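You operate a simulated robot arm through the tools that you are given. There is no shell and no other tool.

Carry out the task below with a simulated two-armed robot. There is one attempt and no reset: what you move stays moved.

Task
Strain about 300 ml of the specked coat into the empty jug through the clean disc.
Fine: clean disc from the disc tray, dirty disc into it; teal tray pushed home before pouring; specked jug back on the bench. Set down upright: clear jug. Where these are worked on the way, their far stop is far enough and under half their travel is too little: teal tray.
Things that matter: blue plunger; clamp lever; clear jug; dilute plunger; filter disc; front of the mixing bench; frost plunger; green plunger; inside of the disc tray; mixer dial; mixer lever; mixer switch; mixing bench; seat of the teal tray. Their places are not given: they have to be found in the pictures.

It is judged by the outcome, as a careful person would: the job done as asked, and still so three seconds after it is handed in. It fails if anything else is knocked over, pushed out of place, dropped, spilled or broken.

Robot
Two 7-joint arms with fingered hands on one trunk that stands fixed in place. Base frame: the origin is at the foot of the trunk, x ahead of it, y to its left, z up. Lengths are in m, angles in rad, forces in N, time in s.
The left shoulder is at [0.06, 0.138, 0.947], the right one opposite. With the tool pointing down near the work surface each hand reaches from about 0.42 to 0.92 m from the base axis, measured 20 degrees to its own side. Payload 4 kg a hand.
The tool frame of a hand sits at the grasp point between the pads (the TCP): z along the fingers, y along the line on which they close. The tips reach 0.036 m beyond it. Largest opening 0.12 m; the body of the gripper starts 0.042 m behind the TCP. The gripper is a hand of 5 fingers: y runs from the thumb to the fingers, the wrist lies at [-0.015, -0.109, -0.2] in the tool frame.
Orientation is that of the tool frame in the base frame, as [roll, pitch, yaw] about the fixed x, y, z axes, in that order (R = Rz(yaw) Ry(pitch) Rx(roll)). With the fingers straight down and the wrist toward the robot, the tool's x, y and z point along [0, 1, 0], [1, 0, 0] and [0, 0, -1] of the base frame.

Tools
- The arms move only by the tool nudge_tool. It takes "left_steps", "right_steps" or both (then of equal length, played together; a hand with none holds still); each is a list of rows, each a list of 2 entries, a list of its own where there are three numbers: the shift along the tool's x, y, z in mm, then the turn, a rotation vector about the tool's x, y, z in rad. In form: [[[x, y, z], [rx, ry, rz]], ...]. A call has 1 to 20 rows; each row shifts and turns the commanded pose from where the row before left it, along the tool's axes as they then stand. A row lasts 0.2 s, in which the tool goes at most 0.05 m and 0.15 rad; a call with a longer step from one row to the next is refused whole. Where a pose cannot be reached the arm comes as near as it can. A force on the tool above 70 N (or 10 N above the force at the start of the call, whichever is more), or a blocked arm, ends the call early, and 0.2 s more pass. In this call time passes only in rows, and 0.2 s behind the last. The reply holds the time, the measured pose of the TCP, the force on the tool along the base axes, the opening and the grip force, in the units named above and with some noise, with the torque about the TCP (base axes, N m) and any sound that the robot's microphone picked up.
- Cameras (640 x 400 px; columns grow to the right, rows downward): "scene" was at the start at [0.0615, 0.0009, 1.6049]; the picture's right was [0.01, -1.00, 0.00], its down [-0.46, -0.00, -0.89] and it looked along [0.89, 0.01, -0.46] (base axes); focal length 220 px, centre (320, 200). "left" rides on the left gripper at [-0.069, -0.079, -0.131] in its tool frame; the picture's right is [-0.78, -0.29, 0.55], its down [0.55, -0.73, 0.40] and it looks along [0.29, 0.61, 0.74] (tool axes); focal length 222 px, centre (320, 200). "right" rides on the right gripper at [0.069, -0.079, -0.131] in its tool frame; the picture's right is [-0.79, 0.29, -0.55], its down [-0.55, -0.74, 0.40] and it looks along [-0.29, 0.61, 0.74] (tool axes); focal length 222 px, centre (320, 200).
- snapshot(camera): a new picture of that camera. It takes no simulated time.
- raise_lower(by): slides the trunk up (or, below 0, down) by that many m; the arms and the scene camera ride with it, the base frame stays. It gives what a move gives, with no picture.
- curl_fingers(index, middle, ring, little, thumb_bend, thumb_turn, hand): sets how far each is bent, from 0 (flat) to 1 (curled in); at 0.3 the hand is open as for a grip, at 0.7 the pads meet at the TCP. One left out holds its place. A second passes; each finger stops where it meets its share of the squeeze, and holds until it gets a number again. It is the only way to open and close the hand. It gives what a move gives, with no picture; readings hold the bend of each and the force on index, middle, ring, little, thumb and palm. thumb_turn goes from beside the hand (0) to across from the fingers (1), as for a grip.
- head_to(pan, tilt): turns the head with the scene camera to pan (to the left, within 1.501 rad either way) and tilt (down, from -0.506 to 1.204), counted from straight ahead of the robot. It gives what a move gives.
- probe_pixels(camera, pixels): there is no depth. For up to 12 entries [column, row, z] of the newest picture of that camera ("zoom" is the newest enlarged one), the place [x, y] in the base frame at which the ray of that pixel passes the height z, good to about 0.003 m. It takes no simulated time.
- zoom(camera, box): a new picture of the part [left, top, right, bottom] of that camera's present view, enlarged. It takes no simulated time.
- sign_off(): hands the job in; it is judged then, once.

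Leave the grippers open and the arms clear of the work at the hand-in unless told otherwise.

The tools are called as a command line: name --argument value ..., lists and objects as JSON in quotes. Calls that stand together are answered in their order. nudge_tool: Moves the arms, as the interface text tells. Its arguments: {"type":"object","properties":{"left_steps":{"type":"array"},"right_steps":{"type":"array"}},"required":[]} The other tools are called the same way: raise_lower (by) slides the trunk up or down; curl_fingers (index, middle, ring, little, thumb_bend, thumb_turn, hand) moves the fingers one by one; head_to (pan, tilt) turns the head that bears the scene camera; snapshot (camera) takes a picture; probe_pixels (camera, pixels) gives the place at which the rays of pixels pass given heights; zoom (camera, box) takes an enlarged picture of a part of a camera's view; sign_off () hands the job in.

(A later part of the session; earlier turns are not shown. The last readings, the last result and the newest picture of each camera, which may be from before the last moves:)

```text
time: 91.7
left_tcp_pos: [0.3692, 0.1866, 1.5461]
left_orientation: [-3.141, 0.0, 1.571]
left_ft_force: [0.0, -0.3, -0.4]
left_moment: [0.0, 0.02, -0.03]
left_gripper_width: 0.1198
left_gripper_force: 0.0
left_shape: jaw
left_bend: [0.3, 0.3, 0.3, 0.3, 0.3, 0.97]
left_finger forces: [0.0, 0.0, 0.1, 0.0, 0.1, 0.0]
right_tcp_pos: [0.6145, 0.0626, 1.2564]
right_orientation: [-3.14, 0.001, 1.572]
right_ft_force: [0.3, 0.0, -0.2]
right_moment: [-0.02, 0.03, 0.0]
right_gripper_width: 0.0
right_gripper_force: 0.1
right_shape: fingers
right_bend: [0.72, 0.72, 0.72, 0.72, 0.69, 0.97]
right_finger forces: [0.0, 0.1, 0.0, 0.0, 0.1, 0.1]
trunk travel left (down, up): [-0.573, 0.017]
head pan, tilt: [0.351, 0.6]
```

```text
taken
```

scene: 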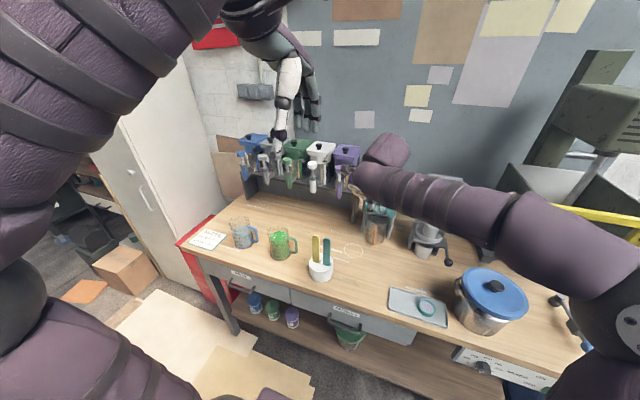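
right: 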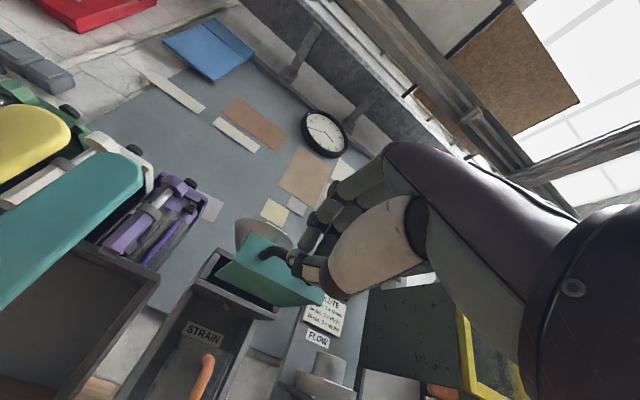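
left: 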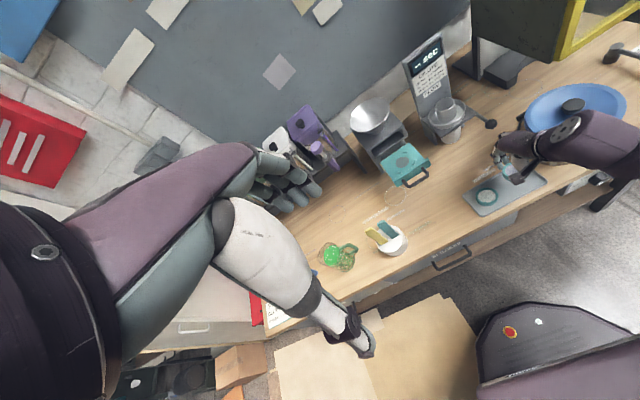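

I move the right hand away to the right and up, to about (0.42, −0.27, 1.42).

nudge_tool --right_steps '[[[-20, -25, -20], [0, 0, 0]], [[-32, -20, -16], [0, 0, 0]], [[-32, -20, -16], [0, 0, 0]], [[-32, -20, -16], [0, 0, 0]], [[-35, -20, -16], [0, 0, 0]], [[-35, -20, -16], [0, 0, 0]], [[-35, -20, -16], [0, 0, 0]], [[-35, -20, -16], [0, 0, 0]], [[-35, -15, -16], [0, 0, 0]], [[-35, -15, -16], [0, 0, 0]]]'

head_to --pan 0.3 --tilt 0.55

snapshot --camera "scene"

snapshot --camera "left"

```text
time: 93.9
left_tcp_pos: [0.3691, 0.1852, 1.5457]
left_orientation: [3.141, 0.0, 1.57]
left_ft_force: [0.5, 0.1, -0.4]
left_moment: [0.01, -0.03, 0.01]
left_gripper_width: 0.12
left_gripper_force: 0.0
left_shape: jaw
left_bend: [0.3, 0.3, 0.3, 0.3, 0.3, 0.97]
left_finger forces: [0.1, 0.0, 0.0, 0.0, 0.0, 0.0]
right_tcp_pos: [0.4194, -0.2632, 1.4218]
right_orientation: [3.14, 0.002, 1.573]
right_ft_force: [-0.2, 0.4, 1.4]
right_moment: [-0.04, -0.01, -0.01]
right_gripper_width: 0.0001
right_gripper_force: 0.1
right_shape: fingers
right_bend: [0.72, 0.72, 0.72, 0.72, 0.69, 0.97]
right_finger forces: [0.1, 0.0, 0.0, 0.1, 0.1, 0.1]
trunk travel left (down, up): [-0.573, 0.017]
head pan, tilt: [0.351, 0.6]
```

```text
time: 94.5
left_tcp_pos: [0.369, 0.1863, 1.546]
left_orientation: [-3.142, -0.002, 1.571]
left_ft_force: [-0.5, -0.3, -0.4]
left_moment: [0.0, 0.0, 0.04]
left_gripper_width: 0.1197
left_gripper_force: 0.1
left_shape: jaw
left_bend: [0.3, 0.3, 0.3, 0.3, 0.3, 0.97]
left_finger forces: [0.0, 0.0, 0.0, 0.1, 0.0, 0.1]
right_tcp_pos: [0.4211, -0.262, 1.4204]
right_orientation: [3.141, 0.0, 1.571]
right_ft_force: [0.1, -1.1, 0.4]
right_moment: [-0.02, -0.01, -0.02]
right_gripper_width: 0.0003
right_gripper_force: 0.1
right_shape: fingers
right_bend: [0.72, 0.72, 0.72, 0.72, 0.69, 0.97]
right_finger forces: [0.0, 0.1, 0.0, 0.1, 0.0, 0.0]
trunk travel left (down, up): [-0.573, 0.017]
head pan, tilt: [0.3, 0.55]
```

```text
taken
```

scene: 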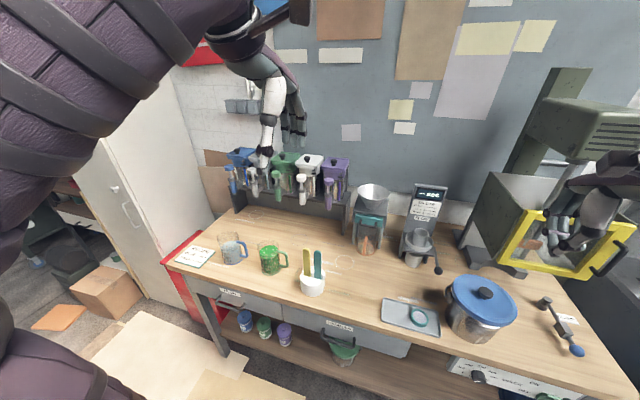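

```text
taken
```

left: 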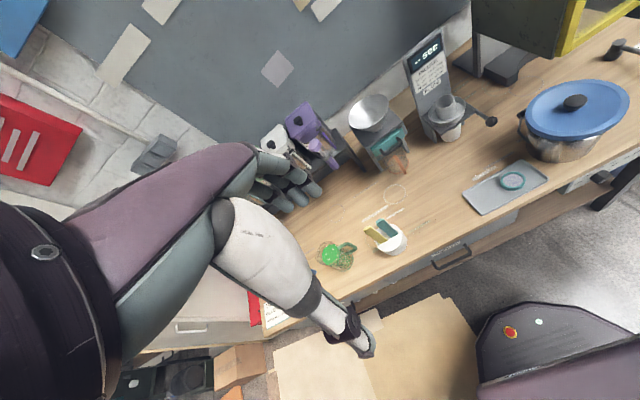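

Clear view now. I measure the green and blue jugs and the dilute tower once more.

zoom --camera "scene" --box '[205, 225, 305, 290]'

probe_pixels --camera "zoom" --pixels '[[320, 200, 0.9]]'

zoom --camera "scene" --box '[335, 170, 455, 275]'

```text
6.15 times, centred on (255, 258) of scene
```

zoom: 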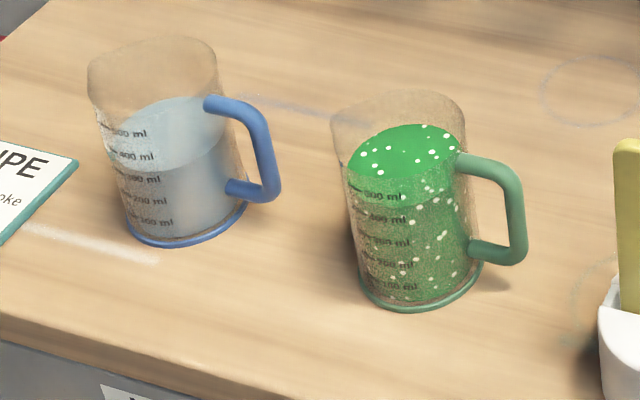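

```text
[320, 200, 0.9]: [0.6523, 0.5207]
```

```text
3.81 times, centred on (395, 222) of scene
```

zoom: 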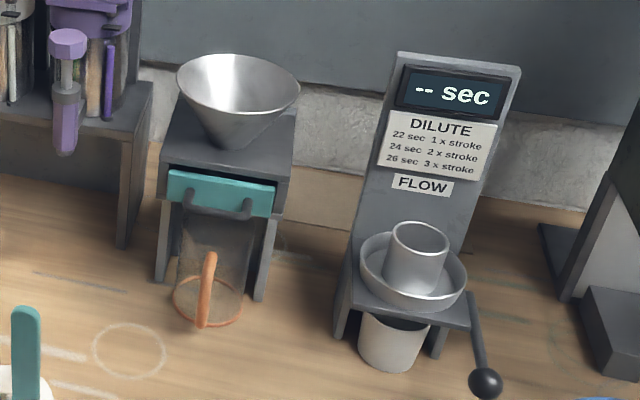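

probe_pixels --camera "zoom" --pixels '[[340, 342, 0.9], [437, 355, 0.9], [355, 255, 1.0], [398, 55, 1.2], [398, 55, 1.25], [398, 55, 1.3], [520, 68, 1.25], [520, 68, 1.3], [208, 300, 0.9], [240, 110, 1.22], [130, 245, 0.9]]'

zoom --camera "scene" --box '[205, 225, 305, 290]'

probe_pixels --camera "zoom" --pixels '[[358, 280, 0.905], [484, 263, 0.905], [410, 312, 0.9], [331, 118, 1.048], [466, 100, 1.048], [395, 162, 1.008], [515, 190, 1.0], [515, 255, 0.94], [125, 235, 0.905], [247, 205, 0.905], [262, 185, 0.94], [350, 390, 0.9]]'

```text
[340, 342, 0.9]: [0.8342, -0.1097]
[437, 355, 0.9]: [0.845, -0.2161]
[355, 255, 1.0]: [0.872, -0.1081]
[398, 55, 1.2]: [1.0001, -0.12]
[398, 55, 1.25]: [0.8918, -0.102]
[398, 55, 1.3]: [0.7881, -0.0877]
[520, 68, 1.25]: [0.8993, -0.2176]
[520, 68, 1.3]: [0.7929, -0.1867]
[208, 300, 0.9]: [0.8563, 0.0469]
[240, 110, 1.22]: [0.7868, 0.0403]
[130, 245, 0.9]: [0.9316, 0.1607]
```

```text
6.15 times, centred on (255, 258) of scene
```

zoom: 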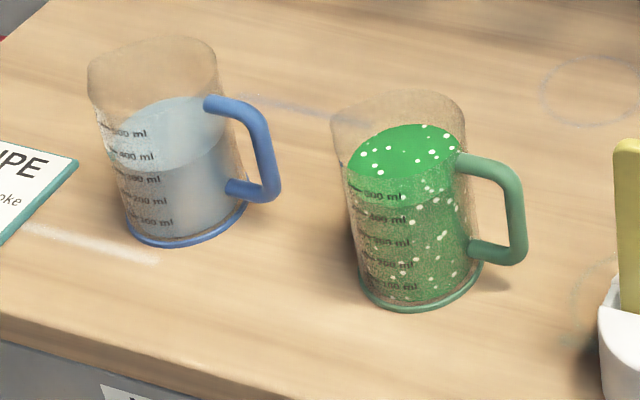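

```text
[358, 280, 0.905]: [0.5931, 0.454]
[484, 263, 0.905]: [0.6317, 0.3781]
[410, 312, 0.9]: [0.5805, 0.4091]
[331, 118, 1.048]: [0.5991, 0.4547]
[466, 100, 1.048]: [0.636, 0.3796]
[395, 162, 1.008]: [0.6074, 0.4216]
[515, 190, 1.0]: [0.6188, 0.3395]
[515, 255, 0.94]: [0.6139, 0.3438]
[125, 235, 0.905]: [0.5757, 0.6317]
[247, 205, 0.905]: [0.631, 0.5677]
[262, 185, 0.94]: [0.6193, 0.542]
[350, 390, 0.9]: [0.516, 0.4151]
```

Geometry: green jug axis (0.613, 0.416); blue jug at (0.603, 0.60) with its handle at y≈0.54; dilute tower top z≈1.26 at y −0.10…−0.22, x≈0.89. I bring the left hand to a staging point (0.45, 0.42, 1.30) in free air.

nudge_tool --left_steps '[[[29.2, 10.1, 30.8], [0, 0, 0]], [[29.2, 10.1, 30.8], [0, 0, 0]], [[29.2, 10.1, 30.8], [0, 0, 0]], [[29.2, 10.1, 30.8], [0, 0, 0]], [[29.2, 10.1, 30.8], [0, 0, 0]], [[29.2, 10.1, 30.8], [0, 0, 0]], [[29.2, 10.1, 30.8], [0, 0, 0]], [[29.2, 10.1, 30.8], [0, 0, 0]]]'

nudge_tool --left_steps '[[[0, 0, 0], [0, -0.1428, 0]], [[0, 0, 0], [0, -0.1428, 0]], [[0, 0, 0], [0, -0.1428, 0]], [[0, 0, 0], [0, -0.1428, 0]], [[0, 0, 0], [0, -0.1428, 0]], [[0, 0, 0], [0, -0.1428, 0]], [[0, 0, 0], [0, -0.1428, 0]], [[0, 0, 0], [0, -0.1428, 0]], [[0, 0, 0], [0, -0.1428, 0]], [[0, 0, 0], [0, -0.1428, 0]], [[0, 0, 0], [0, -0.1428, 0]]]'

snapshot --camera "scene"

snapshot --camera "left"

```text
time: 96.3
left_tcp_pos: [0.4501, 0.4215, 1.2997]
left_orientation: [-3.14, -0.001, 1.572]
left_ft_force: [-0.1, -0.5, -0.1]
left_moment: [-0.05, 0.02, -0.01]
left_gripper_width: 0.1195
left_gripper_force: 0.1
left_shape: jaw
left_bend: [0.3, 0.3, 0.3, 0.3, 0.3, 0.97]
left_finger forces: [0.0, 0.0, 0.0, 0.0, 0.2, 0.0]
right_tcp_pos: [0.4218, -0.2604, 1.4216]
right_orientation: [-3.141, 0.0, 1.571]
right_ft_force: [-0.1, 0.6, 0.4]
right_moment: [-0.03, -0.01, 0.01]
right_gripper_width: 0.0001
right_gripper_force: 0.0
right_shape: fingers
right_bend: [0.72, 0.72, 0.72, 0.72, 0.69, 0.97]
right_finger forces: [0.0, 0.0, 0.1, 0.0, 0.1, 0.0]
trunk travel left (down, up): [-0.573, 0.017]
head pan, tilt: [0.3, 0.55]
```

```text
time: 98.7
left_tcp_pos: [0.4496, 0.421, 1.3006]
left_orientation: [-0.212, 1.568, -1.785]
left_ft_force: [0.1, 0.8, 0.7]
left_moment: [0.0, -0.01, 0.02]
left_gripper_width: 0.1198
left_gripper_force: 0.0
left_shape: jaw
left_bend: [0.3, 0.3, 0.3, 0.3, 0.3, 0.97]
left_finger forces: [0.0, 0.0, 0.1, 0.0, 0.1, 0.0]
right_tcp_pos: [0.422, -0.2615, 1.4211]
right_orientation: [3.141, 0.0, 1.572]
right_ft_force: [0.5, -0.4, -0.3]
right_moment: [-0.01, 0.0, 0.0]
right_gripper_width: 0.0
right_gripper_force: 0.0
right_shape: fingers
right_bend: [0.72, 0.72, 0.72, 0.72, 0.69, 0.97]
right_finger forces: [0.0, 0.0, 0.0, 0.0, 0.1, 0.0]
trunk travel left (down, up): [-0.573, 0.017]
head pan, tilt: [0.3, 0.55]
```

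```text
taken
```

scene: 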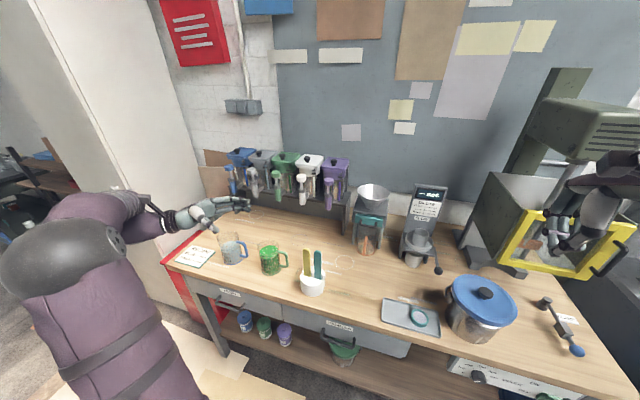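

```text
taken
```

left: 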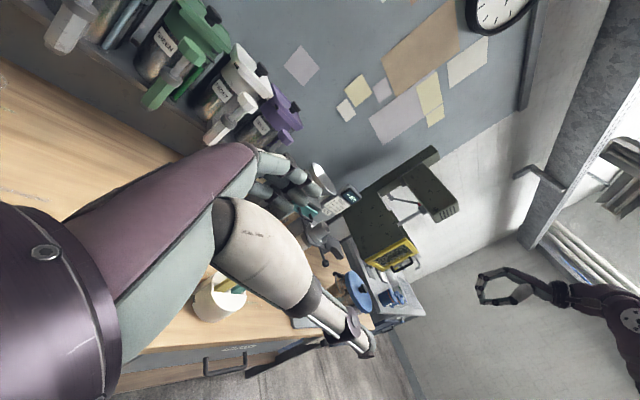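

The left hand is level pointing right. I yaw it 45° so it points forward-right, the approach direction for the jug.

nudge_tool --left_steps '[[[0, 0, 0], [-0.1309, 0, 0]], [[0, 0, 0], [-0.1309, 0, 0]], [[0, 0, 0], [-0.1309, 0, 0]], [[0, 0, 0], [-0.1309, 0, 0]], [[0, 0, 0], [-0.1309, 0, 0]], [[0, 0, 0], [-0.1309, 0, 0]]]'

snapshot --camera "scene"

snapshot --camera "left"

```text
time: 100.1
left_tcp_pos: [0.4489, 0.4196, 1.3003]
left_orientation: [-0.809, 1.568, -1.593]
left_ft_force: [-0.3, -0.6, -1.2]
left_moment: [-0.01, 0.0, 0.02]
left_gripper_width: 0.1197
left_gripper_force: 0.1
left_shape: jaw
left_bend: [0.3, 0.3, 0.3, 0.3, 0.3, 0.97]
left_finger forces: [0.0, 0.0, 0.0, 0.0, 0.0, 0.0]
right_tcp_pos: [0.4198, -0.2623, 1.421]
right_orientation: [-3.141, 0.0, 1.57]
right_ft_force: [-0.3, 0.0, -0.3]
right_moment: [0.02, -0.02, 0.01]
right_gripper_width: 0.0
right_gripper_force: 0.0
right_shape: fingers
right_bend: [0.72, 0.72, 0.72, 0.72, 0.69, 0.97]
right_finger forces: [0.0, 0.0, 0.0, 0.1, 0.0, 0.1]
trunk travel left (down, up): [-0.573, 0.017]
head pan, tilt: [0.3, 0.55]
```

```text
taken
```

scene: 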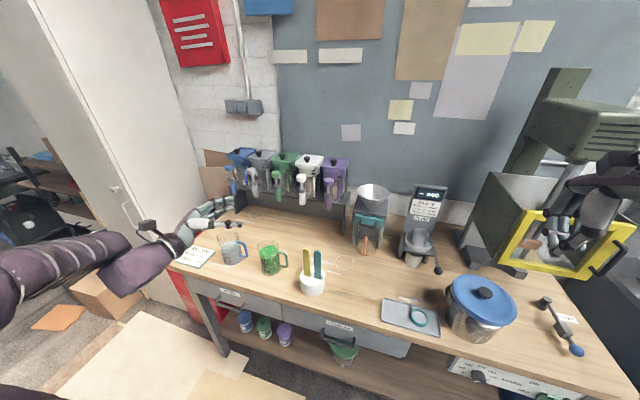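

```text
taken
```

left: 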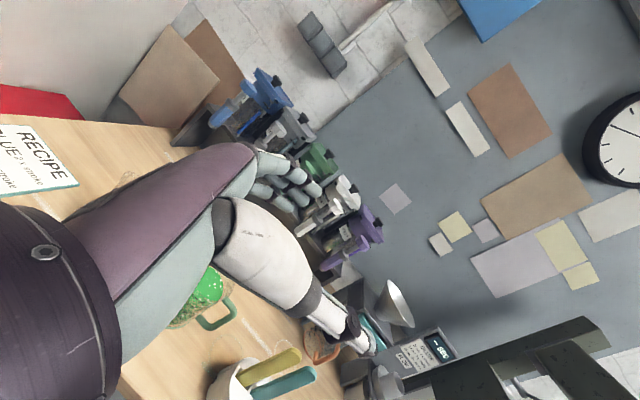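

Orientation is right. I set the fingers to a 96 mm opening and move to a spot left of the approach line, still above the jugs (0.456, 0.492, 1.12).

curl_fingers --hand "left" --index 0.37 --middle 0.37 --ring 0.37 --little 0.37 --thumb_bend 0.37

nudge_tool --left_steps '[[[36, 11.2, -9.2], [0, 0, 0]], [[36, 11.2, -9.2], [0, 0, 0]], [[36, 11.2, -9.2], [0, 0, 0]], [[36, 11.2, -9.2], [0, 0, 0]], [[36, 11.2, -9.2], [0, 0, 0]]]'

zoom --camera "scene" --box '[140, 190, 300, 300]'

snapshot --camera "left"

```text
time: 101.1
left_tcp_pos: [0.4498, 0.4203, 1.3003]
left_orientation: [-2.878, 1.569, 2.621]
left_ft_force: [0.2, -0.1, -1.3]
left_moment: [0.0, 0.0, 0.01]
left_gripper_width: 0.0993
left_gripper_force: 0.1
left_shape: fingers
left_bend: [0.37, 0.37, 0.37, 0.37, 0.37, 0.97]
left_finger forces: [0.0, 0.0, 0.1, 0.1, 0.0, 0.0]
right_tcp_pos: [0.419, -0.2612, 1.4216]
right_orientation: [-3.141, 0.0, 1.57]
right_ft_force: [-0.4, 0.6, -0.5]
right_moment: [0.04, 0.01, -0.02]
right_gripper_width: 0.0
right_gripper_force: 0.0
right_shape: fingers
right_bend: [0.72, 0.72, 0.72, 0.72, 0.69, 0.97]
right_finger forces: [0.0, 0.1, 0.0, 0.0, 0.1, 0.0]
trunk travel left (down, up): [-0.573, 0.017]
head pan, tilt: [0.3, 0.55]
```

```text
time: 102.3
left_tcp_pos: [0.4585, 0.4934, 1.1184]
left_orientation: [2.438, 1.569, 1.653]
left_ft_force: [0.7, 0.3, -0.6]
left_moment: [0.01, 0.01, -0.03]
left_gripper_width: 0.099
left_gripper_force: 0.0
left_shape: fingers
left_bend: [0.37, 0.37, 0.37, 0.37, 0.37, 0.97]
left_finger forces: [0.0, 0.0, 0.0, 0.1, 0.0, 0.0]
right_tcp_pos: [0.4203, -0.2612, 1.4209]
right_orientation: [3.141, 0.001, 1.57]
right_ft_force: [-0.5, 0.4, 0.1]
right_moment: [0.0, 0.01, 0.02]
right_gripper_width: 0.0
right_gripper_force: 0.0
right_shape: fingers
right_bend: [0.72, 0.72, 0.72, 0.72, 0.69, 0.97]
right_finger forces: [0.0, 0.0, 0.0, 0.1, 0.0, 0.0]
trunk travel left (down, up): [-0.573, 0.017]
head pan, tilt: [0.3, 0.55]
```

```text
3.64 times, centred on (220, 245) of scene
```

zoom: 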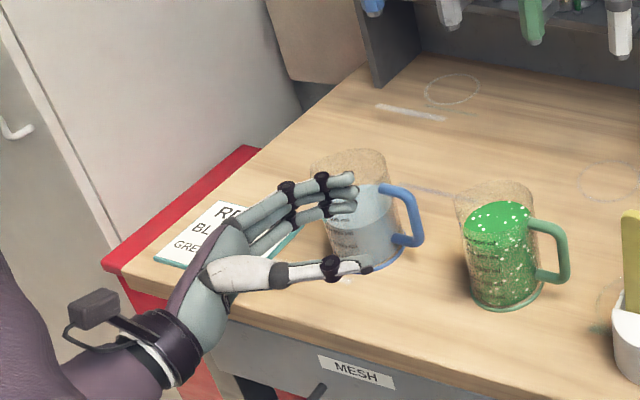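

```text
taken
```

left: 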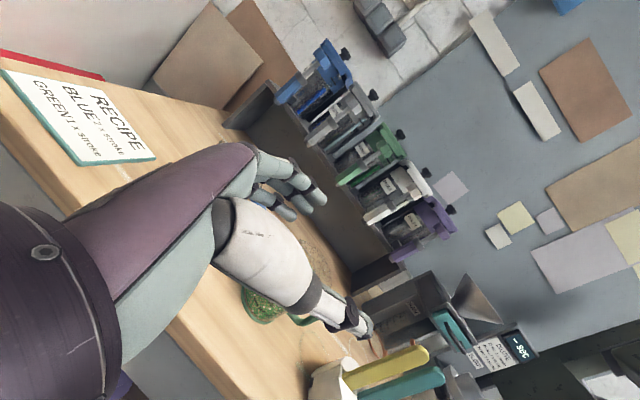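

The thumb is on the near side and the fingers on the far side. I lower to z 0.985 here, in front of the bench edge, clear of both jugs.

nudge_tool --left_steps '[[[35, 0, 0], [0, 0, 0]], [[35, 0, 0], [0, 0, 0]], [[33, 0, 0], [0, 0, 0]], [[30, 0, 0], [0, 0, 0]]]'

zoom --camera "scene" --box '[140, 190, 300, 300]'

snapshot --camera "left"

```text
time: 103.3
left_tcp_pos: [0.4565, 0.4938, 0.9865]
left_orientation: [1.602, 1.569, 0.818]
left_ft_force: [-0.2, -0.7, 0.5]
left_moment: [0.01, -0.02, 0.01]
left_gripper_width: 0.0993
left_gripper_force: 0.0
left_shape: fingers
left_bend: [0.37, 0.37, 0.37, 0.37, 0.37, 0.97]
left_finger forces: [0.0, 0.0, 0.1, 0.1, 0.0, 0.0]
right_tcp_pos: [0.4194, -0.2619, 1.4203]
right_orientation: [-3.14, 0.0, 1.57]
right_ft_force: [-0.6, 0.3, 0.3]
right_moment: [-0.01, 0.01, 0.0]
right_gripper_width: 0.0
right_gripper_force: 0.0
right_shape: fingers
right_bend: [0.72, 0.72, 0.72, 0.72, 0.69, 0.97]
right_finger forces: [0.0, 0.0, 0.0, 0.0, 0.0, 0.0]
trunk travel left (down, up): [-0.573, 0.017]
head pan, tilt: [0.3, 0.55]
```

```text
3.64 times, centred on (220, 245) of scene
```

zoom: 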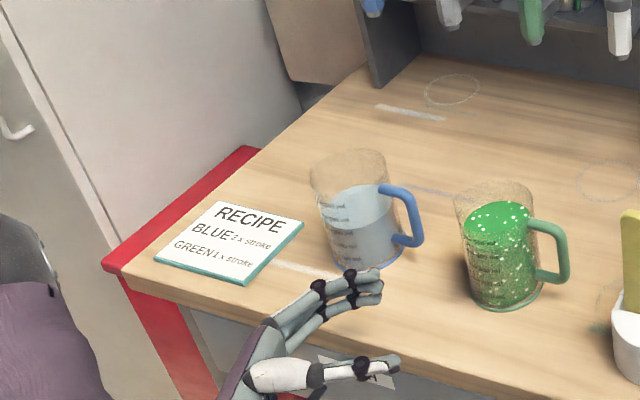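

```text
taken
```

left: 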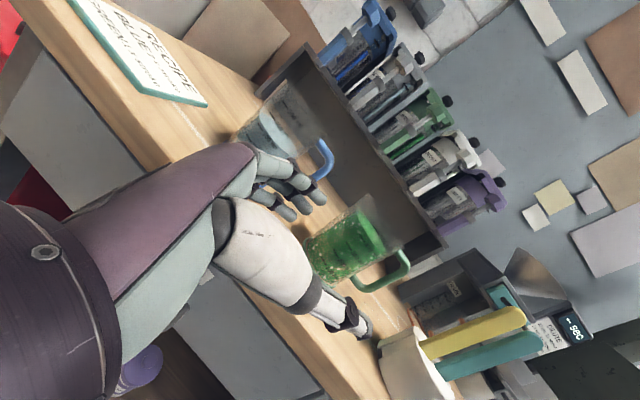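

The view from the hand shows the green jug ahead between thumb and fingers. I move onto the approach line, 80 mm short of the jug.

nudge_tool --left_steps '[[[0, 18.5, 25.9], [0, 0, 0]], [[0, 18.5, 25.9], [0, 0, 0]], [[0, 18.6, 25.8], [0, 0, 0]]]'

zoom --camera "scene" --box '[180, 210, 300, 300]'

zoom --camera "left" --box '[200, 80, 460, 370]'

```text
time: 104.1
left_tcp_pos: [0.5508, 0.4776, 0.9857]
left_orientation: [2.164, 1.569, 1.38]
left_ft_force: [0.5, -0.1, -0.2]
left_moment: [-0.01, -0.02, -0.03]
left_gripper_width: 0.0991
left_gripper_force: 0.1
left_shape: fingers
left_bend: [0.37, 0.37, 0.37, 0.37, 0.37, 0.97]
left_finger forces: [0.1, 0.0, 0.1, 0.0, 0.0, 0.0]
right_tcp_pos: [0.4209, -0.2615, 1.4217]
right_orientation: [-3.141, 0.0, 1.571]
right_ft_force: [0.3, 0.2, 0.3]
right_moment: [0.02, 0.01, 0.01]
right_gripper_width: 0.0
right_gripper_force: 0.1
right_shape: fingers
right_bend: [0.72, 0.72, 0.72, 0.72, 0.69, 0.97]
right_finger forces: [0.0, 0.0, 0.1, 0.1, 0.0, 0.0]
trunk travel left (down, up): [-0.573, 0.017]
head pan, tilt: [0.3, 0.55]
```

```text
4.44 times, centred on (240, 255) of scene
```

zoom: 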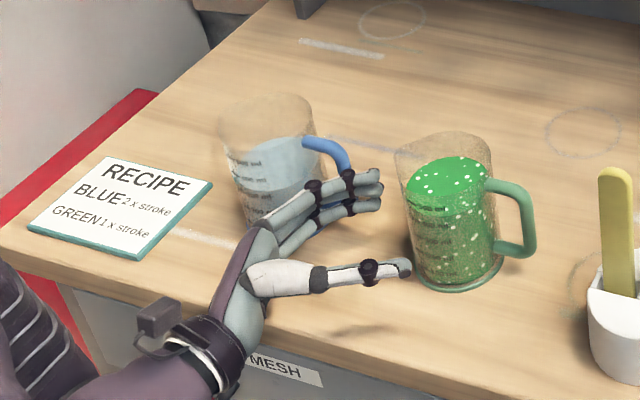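

```text
1.38 times, centred on (330, 225) of left
```

zoom: 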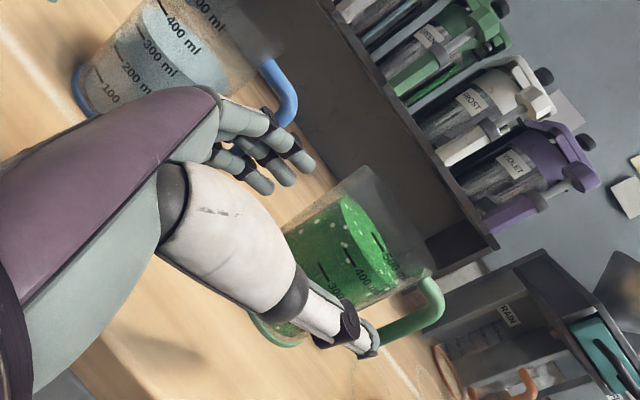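

Clear so far. I advance 40 mm along the pointing direction.

nudge_tool --left_steps '[[[0, 0, 20], [0, 0, 0]], [[0, 0, 20], [0, 0, 0]]]'

zoom --camera "scene" --box '[200, 215, 300, 295]'

zoom --camera "left" --box '[200, 80, 460, 370]'

```text
time: 104.7
left_tcp_pos: [0.5793, 0.4469, 0.9879]
left_orientation: [-0.258, 1.57, -1.042]
left_ft_force: [1.0, 0.5, -0.4]
left_moment: [0.01, 0.0, -0.01]
left_gripper_width: 0.0992
left_gripper_force: 0.2
left_shape: fingers
left_bend: [0.37, 0.37, 0.37, 0.37, 0.37, 0.97]
left_finger forces: [0.0, 0.1, 0.0, 0.0, 0.0, 0.0]
right_tcp_pos: [0.4213, -0.2623, 1.4213]
right_orientation: [3.141, 0.0, 1.572]
right_ft_force: [-0.3, 0.5, -0.9]
right_moment: [-0.03, 0.02, -0.06]
right_gripper_width: 0.0
right_gripper_force: 0.2
right_shape: fingers
right_bend: [0.72, 0.72, 0.72, 0.72, 0.69, 0.97]
right_finger forces: [0.1, 0.0, 0.0, 0.0, 0.0, 0.0]
trunk travel left (down, up): [-0.573, 0.017]
head pan, tilt: [0.3, 0.55]
```

```text
5.00 times, centred on (250, 255) of scene
```

zoom: 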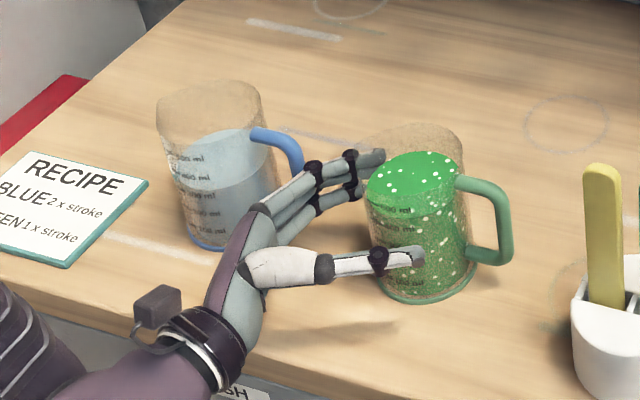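

```text
1.38 times, centred on (330, 225) of left
```

zoom: 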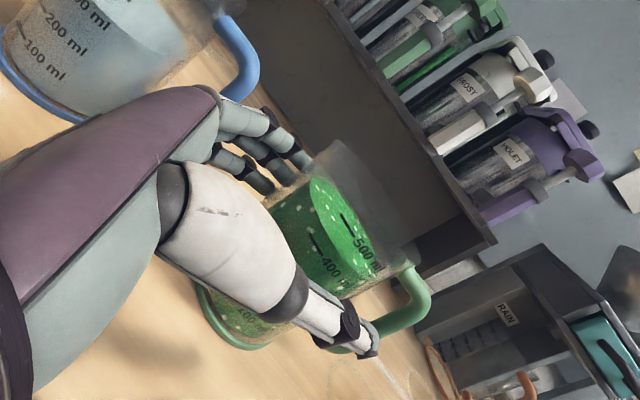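

The jug is entering between thumb and fingers. I advance another 20 mm and check.

nudge_tool --left_steps '[[[0, 0, 10], [0, 0, 0]], [[0, 0, 10], [0, 0, 0]]]'

zoom --camera "scene" --box '[215, 220, 295, 285]'

zoom --camera "left" --box '[200, 80, 460, 370]'

```text
time: 105.3
left_tcp_pos: [0.594, 0.4328, 0.9862]
left_orientation: [1.014, 1.569, 0.227]
left_ft_force: [0.1, 0.1, -0.3]
left_moment: [0.0, 0.04, -0.02]
left_gripper_width: 0.0993
left_gripper_force: 0.0
left_shape: fingers
left_bend: [0.37, 0.37, 0.37, 0.37, 0.37, 0.97]
left_finger forces: [0.0, 0.0, 0.1, 0.1, 0.0, 0.0]
right_tcp_pos: [0.4212, -0.2624, 1.4221]
right_orientation: [-3.141, 0.001, 1.57]
right_ft_force: [0.2, 0.9, 0.2]
right_moment: [0.0, 0.0, 0.02]
right_gripper_width: 0.0001
right_gripper_force: 0.2
right_shape: fingers
right_bend: [0.72, 0.72, 0.72, 0.72, 0.69, 0.97]
right_finger forces: [0.0, 0.1, 0.0, 0.0, 0.1, 0.0]
trunk travel left (down, up): [-0.573, 0.017]
head pan, tilt: [0.3, 0.55]
```

```text
6.15 times, centred on (255, 252) of scene
```

zoom: 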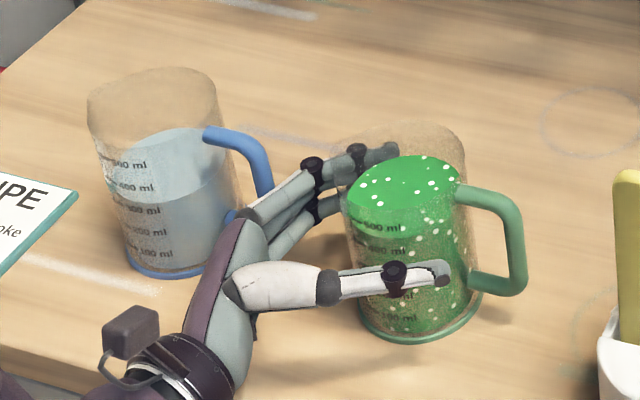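

```text
1.38 times, centred on (330, 225) of left
```

zoom: 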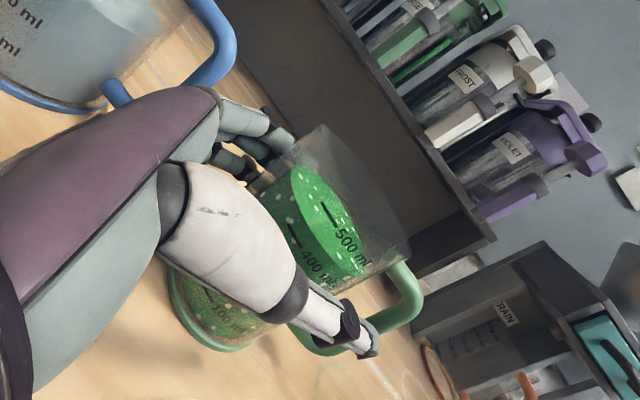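

nudge_tool --left_steps '[[[0, 0, 8], [0, 0, 0]], [[0, 0, 7], [0, 0, 0]]]'

zoom --camera "scene" --box '[215, 220, 295, 285]'

zoom --camera "left" --box '[230, 130, 430, 330]'

```text
time: 105.9
left_tcp_pos: [0.604, 0.423, 0.9879]
left_orientation: [1.61, 1.57, 0.824]
left_ft_force: [0.2, 0.9, -0.2]
left_moment: [0.0, -0.01, 0.0]
left_gripper_width: 0.0992
left_gripper_force: 0.1
left_shape: fingers
left_bend: [0.37, 0.37, 0.37, 0.37, 0.37, 0.97]
left_finger forces: [0.1, 0.0, 0.1, 0.1, 0.0, 0.0]
right_tcp_pos: [0.4208, -0.2629, 1.4217]
right_orientation: [-3.141, -0.001, 1.569]
right_ft_force: [0.2, 0.1, 0.5]
right_moment: [0.01, 0.0, 0.01]
right_gripper_width: 0.0
right_gripper_force: 0.0
right_shape: fingers
right_bend: [0.72, 0.72, 0.72, 0.72, 0.69, 0.97]
right_finger forces: [0.0, 0.0, 0.0, 0.0, 0.0, 0.0]
trunk travel left (down, up): [-0.573, 0.017]
head pan, tilt: [0.3, 0.55]
```

```text
6.15 times, centred on (255, 252) of scene
```

zoom: 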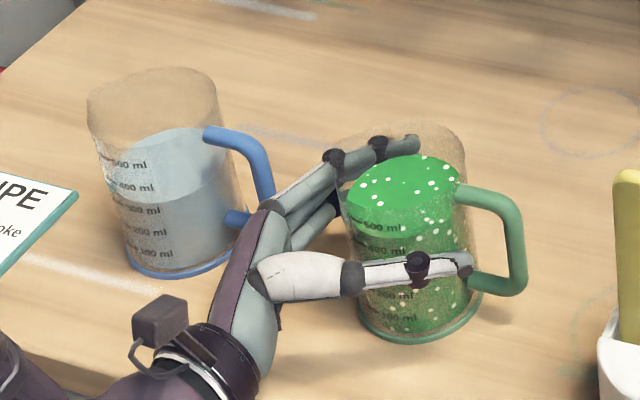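

```text
2.00 times, centred on (330, 230) of left
```

zoom: 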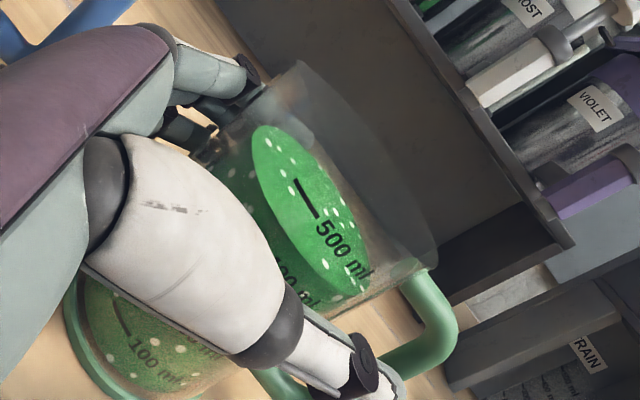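

The jug is well inside the hand; thumb tip stays short of the handle. I close the fingers gently.

curl_fingers --hand "left" --index 0.43 --middle 0.43 --ring 0.43 --little 0.43 --thumb_bend 0.43

zoom --camera "scene" --box '[215, 220, 295, 285]'

```text
time: 106.9
left_tcp_pos: [0.6049, 0.4233, 0.9873]
left_orientation: [-2.933, 1.569, 2.567]
left_ft_force: [1.0, 0.4, 0.4]
left_moment: [0.05, 0.02, 0.07]
left_gripper_width: 0.0816
left_gripper_force: 1.0
left_shape: fingers
left_bend: [0.43, 0.43, 0.43, 0.43, 0.43, 0.97]
left_finger forces: [0.1, 0.0, 0.0, 0.9, 0.0, 0.0]
right_tcp_pos: [0.4198, -0.2625, 1.4217]
right_orientation: [-3.139, -0.001, 1.57]
right_ft_force: [0.4, -0.1, 0.3]
right_moment: [-0.01, 0.02, -0.02]
right_gripper_width: 0.0
right_gripper_force: 0.0
right_shape: fingers
right_bend: [0.72, 0.72, 0.72, 0.72, 0.69, 0.97]
right_finger forces: [0.1, 0.0, 0.0, 0.1, 0.1, 0.1]
trunk travel left (down, up): [-0.573, 0.017]
head pan, tilt: [0.3, 0.55]
```

```text
6.15 times, centred on (255, 252) of scene
```

zoom: 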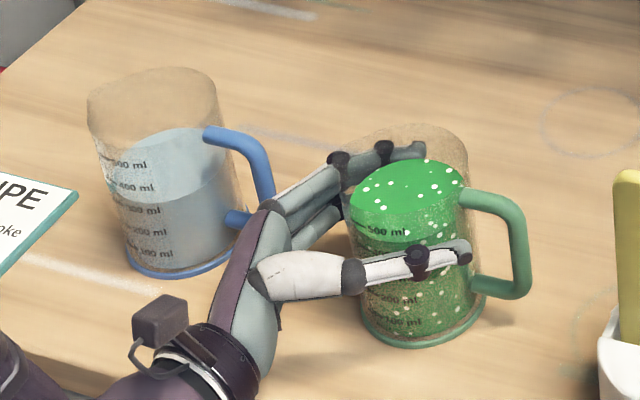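

The little finger touches (0.9 N). I bring the thumb in more so the jug isn't pushed one-sidedly.

curl_fingers --hand "left" --thumb_bend 0.5 --index 0.45 --middle 0.45 --ring 0.45

zoom --camera "scene" --box '[215, 220, 295, 285]'

```text
time: 107.9
left_tcp_pos: [0.6045, 0.4228, 0.9872]
left_orientation: [-1.637, 1.57, -2.423]
left_ft_force: [-1.0, 0.1, -0.3]
left_moment: [0.09, -0.03, 0.01]
left_gripper_width: 0.0745
left_gripper_force: 4.1
left_shape: fingers
left_bend: [0.44, 0.44, 0.44, 0.43, 0.48, 0.97]
left_finger forces: [1.1, 1.1, 1.1, 0.8, 4.6, 0.0]
right_tcp_pos: [0.4203, -0.2618, 1.4213]
right_orientation: [3.141, 0.0, 1.57]
right_ft_force: [0.1, 0.6, 0.0]
right_moment: [0.01, 0.01, 0.01]
right_gripper_width: 0.0
right_gripper_force: 0.2
right_shape: fingers
right_bend: [0.72, 0.72, 0.72, 0.72, 0.69, 0.97]
right_finger forces: [0.0, 0.1, 0.0, 0.0, 0.1, 0.1]
trunk travel left (down, up): [-0.573, 0.017]
head pan, tilt: [0.3, 0.55]
```

```text
6.15 times, centred on (255, 252) of scene
```

zoom: 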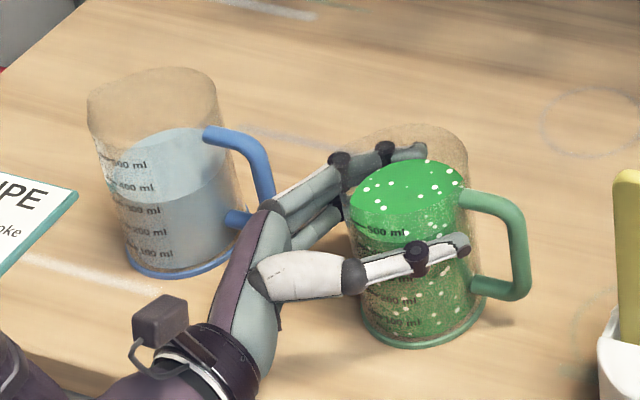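

Balanced contact: four fingers ≈1.1 N each, thumb 4.6 N. I tighten to a firm grip in two stages.

curl_fingers --hand "left" --thumb_bend 0.56 --index 0.49 --middle 0.49 --ring 0.49 --little 0.49

curl_fingers --hand "left" --thumb_bend 0.64 --index 0.53 --middle 0.53 --ring 0.53 --little 0.53

zoom --camera "scene" --box '[215, 220, 295, 285]'

```text
time: 108.9
left_tcp_pos: [0.6036, 0.4219, 0.9873]
left_orientation: [1.723, 1.57, 0.937]
left_ft_force: [1.2, 0.8, 0.8]
left_moment: [0.25, -0.31, 0.08]
left_gripper_width: 0.0722
left_gripper_force: 13.7
left_shape: fingers
left_bend: [0.46, 0.46, 0.46, 0.47, 0.51, 0.97]
left_finger forces: [3.3, 2.9, 2.9, 5.0, 12.9, 0.0]
right_tcp_pos: [0.4203, -0.2623, 1.4216]
right_orientation: [-3.141, 0.001, 1.571]
right_ft_force: [-0.6, -0.3, 0.5]
right_moment: [0.0, 0.03, -0.03]
right_gripper_width: 0.0
right_gripper_force: 0.0
right_shape: fingers
right_bend: [0.72, 0.72, 0.72, 0.72, 0.69, 0.97]
right_finger forces: [0.0, 0.1, 0.0, 0.1, 0.0, 0.1]
trunk travel left (down, up): [-0.573, 0.017]
head pan, tilt: [0.3, 0.55]
```

```text
time: 109.9
left_tcp_pos: [0.6043, 0.4243, 0.9884]
left_orientation: [-1.91, 1.569, -2.696]
left_ft_force: [2.0, 1.8, 1.5]
left_moment: [0.27, -0.36, 0.08]
left_gripper_width: 0.0688
left_gripper_force: 24.4
left_shape: fingers
left_bend: [0.48, 0.49, 0.49, 0.51, 0.54, 0.95]
left_finger forces: [6.8, 5.7, 5.0, 7.8, 23.7, 0.1]
right_tcp_pos: [0.4209, -0.2624, 1.4211]
right_orientation: [3.14, 0.0, 1.571]
right_ft_force: [0.2, 0.0, -0.5]
right_moment: [0.04, 0.01, -0.02]
right_gripper_width: 0.0
right_gripper_force: 0.1
right_shape: fingers
right_bend: [0.72, 0.72, 0.72, 0.72, 0.69, 0.97]
right_finger forces: [0.0, 0.1, 0.0, 0.0, 0.0, 0.0]
trunk travel left (down, up): [-0.573, 0.017]
head pan, tilt: [0.3, 0.55]
```

```text
6.15 times, centred on (255, 252) of scene
```

zoom: 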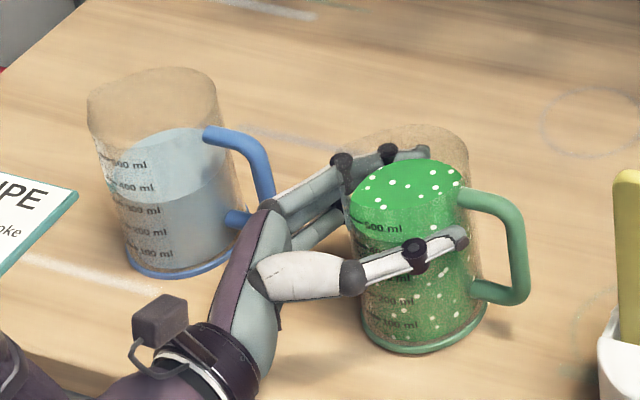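

Grip is now about 25 N against 24 N. I lift the jug 12 mm and check that it comes along level.

nudge_tool --left_steps '[[[-3, 0, 0], [0, 0, 0]], [[-4, 0, 0], [0, 0, 0]], [[-5, 0, 0], [0, 0, 0]]]'

zoom --camera "scene" --box '[215, 220, 295, 285]'

zoom --camera "left" --box '[200, 80, 460, 370]'

```text
time: 110.7
left_tcp_pos: [0.6053, 0.4227, 0.9986]
left_orientation: [-2.197, 1.569, -2.983]
left_ft_force: [-0.1, -0.1, -4.9]
left_moment: [0.1, 0.01, 0.0]
left_gripper_width: 0.069
left_gripper_force: 23.1
left_shape: fingers
left_bend: [0.48, 0.49, 0.49, 0.51, 0.55, 0.95]
left_finger forces: [7.4, 5.5, 4.3, 5.9, 23.2, 0.0]
right_tcp_pos: [0.4205, -0.263, 1.4215]
right_orientation: [3.141, -0.001, 1.57]
right_ft_force: [-0.6, -0.1, -0.3]
right_moment: [-0.01, 0.03, -0.02]
right_gripper_width: 0.0001
right_gripper_force: 0.0
right_shape: fingers
right_bend: [0.72, 0.72, 0.72, 0.72, 0.69, 0.97]
right_finger forces: [0.0, 0.0, 0.0, 0.0, 0.0, 0.0]
trunk travel left (down, up): [-0.573, 0.017]
head pan, tilt: [0.3, 0.55]
```

```text
6.15 times, centred on (255, 252) of scene
```

zoom: 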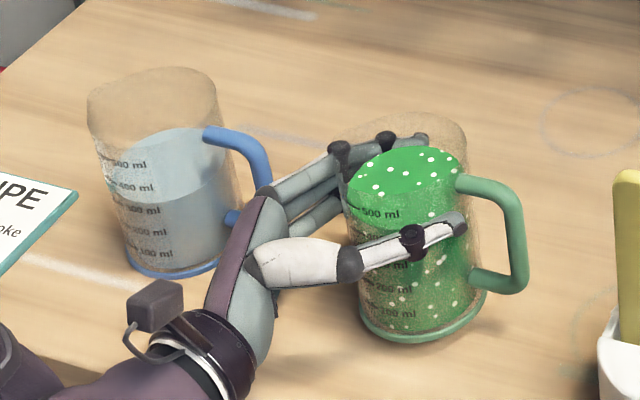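

```text
1.38 times, centred on (330, 225) of left
```

zoom: 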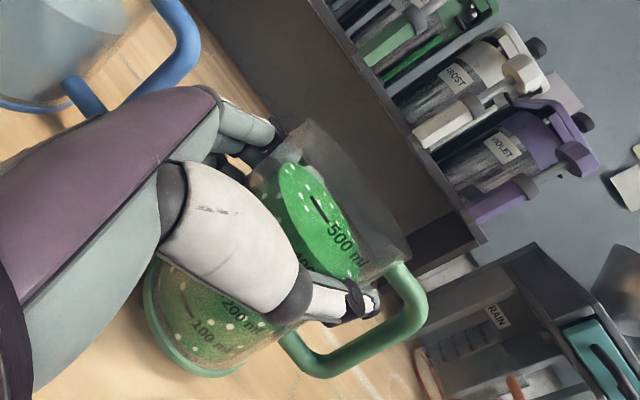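

The tool now carries 4.9 N. I lift 15 mm more to see the full weight and whether the jug stays level.

nudge_tool --left_steps '[[[-5, 0, 0], [0, 0, 0]], [[-5, 0, 0], [0, 0, 0]], [[-5, 0, 0], [0, 0, 0]]]'

zoom --camera "scene" --box '[215, 210, 295, 275]'

```text
time: 111.5
left_tcp_pos: [0.6042, 0.4232, 1.0138]
left_orientation: [2.017, 1.569, 1.232]
left_ft_force: [0.0, -0.2, -5.5]
left_moment: [0.08, 0.03, 0.01]
left_gripper_width: 0.0689
left_gripper_force: 23.0
left_shape: fingers
left_bend: [0.48, 0.49, 0.49, 0.51, 0.55, 0.95]
left_finger forces: [7.4, 5.5, 4.4, 5.9, 23.3, 0.0]
right_tcp_pos: [0.4206, -0.2626, 1.4209]
right_orientation: [3.141, -0.002, 1.57]
right_ft_force: [-0.5, 0.9, -0.5]
right_moment: [-0.02, -0.03, 0.0]
right_gripper_width: 0.0003
right_gripper_force: 0.1
right_shape: fingers
right_bend: [0.72, 0.72, 0.72, 0.72, 0.69, 0.97]
right_finger forces: [0.0, 0.0, 0.1, 0.0, 0.0, 0.0]
trunk travel left (down, up): [-0.573, 0.017]
head pan, tilt: [0.3, 0.55]
```

```text
6.15 times, centred on (255, 242) of scene
```

zoom: 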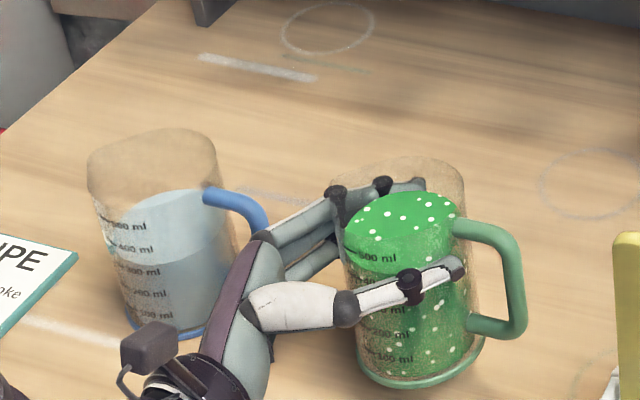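

The full weight reads about 5.5 N and the jug hangs level. I lift it smoothly to z≈1.25.

nudge_tool --left_steps '[[[-12, 0, 0], [0, 0, 0]], [[-20, 0, 0], [0, 0, 0]], [[-25, 0, 0], [0, 0, 0]], [[-25, 0, 0], [0, 0, 0]], [[-25, 0, 0], [0, 0, 0]], [[-25, 0, 0], [0, 0, 0]], [[-25, 0, 0], [0, 0, 0]], [[-25, 0, 0], [0, 0, 0]], [[-25, 0, 0], [0, 0, 0]], [[-18, 0, 0], [0, 0, 0]], [[-10, 0, 0], [0, 0, 0]]]'

snapshot --camera "scene"

snapshot --camera "left"

```text
time: 113.9
left_tcp_pos: [0.6055, 0.4245, 1.2489]
left_orientation: [-0.205, 1.57, -0.99]
left_ft_force: [-0.3, -0.3, -4.0]
left_moment: [0.14, 0.06, 0.04]
left_gripper_width: 0.0691
left_gripper_force: 23.0
left_shape: fingers
left_bend: [0.48, 0.49, 0.49, 0.51, 0.55, 0.95]
left_finger forces: [7.4, 5.4, 4.4, 5.9, 23.3, 0.0]
right_tcp_pos: [0.4214, -0.2614, 1.4219]
right_orientation: [3.141, 0.0, 1.573]
right_ft_force: [-0.6, 0.1, -0.2]
right_moment: [0.03, 0.01, 0.03]
right_gripper_width: 0.0
right_gripper_force: 0.1
right_shape: fingers
right_bend: [0.72, 0.72, 0.72, 0.72, 0.69, 0.97]
right_finger forces: [0.0, 0.0, 0.1, 0.0, 0.0, 0.0]
trunk travel left (down, up): [-0.573, 0.017]
head pan, tilt: [0.3, 0.55]
```

```text
taken
```

scene: 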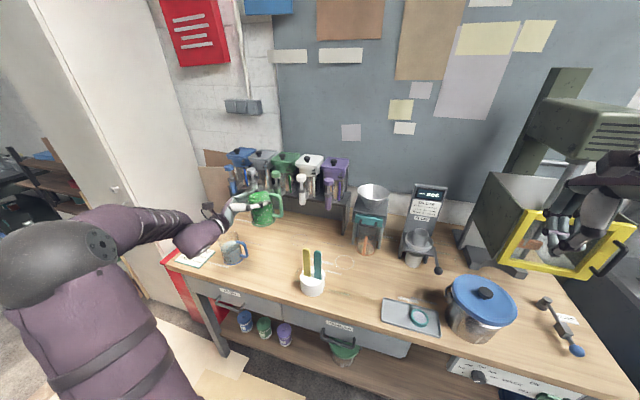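

```text
taken
```

left: 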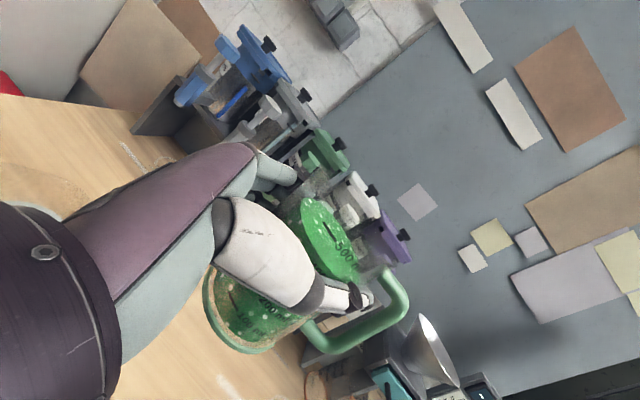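

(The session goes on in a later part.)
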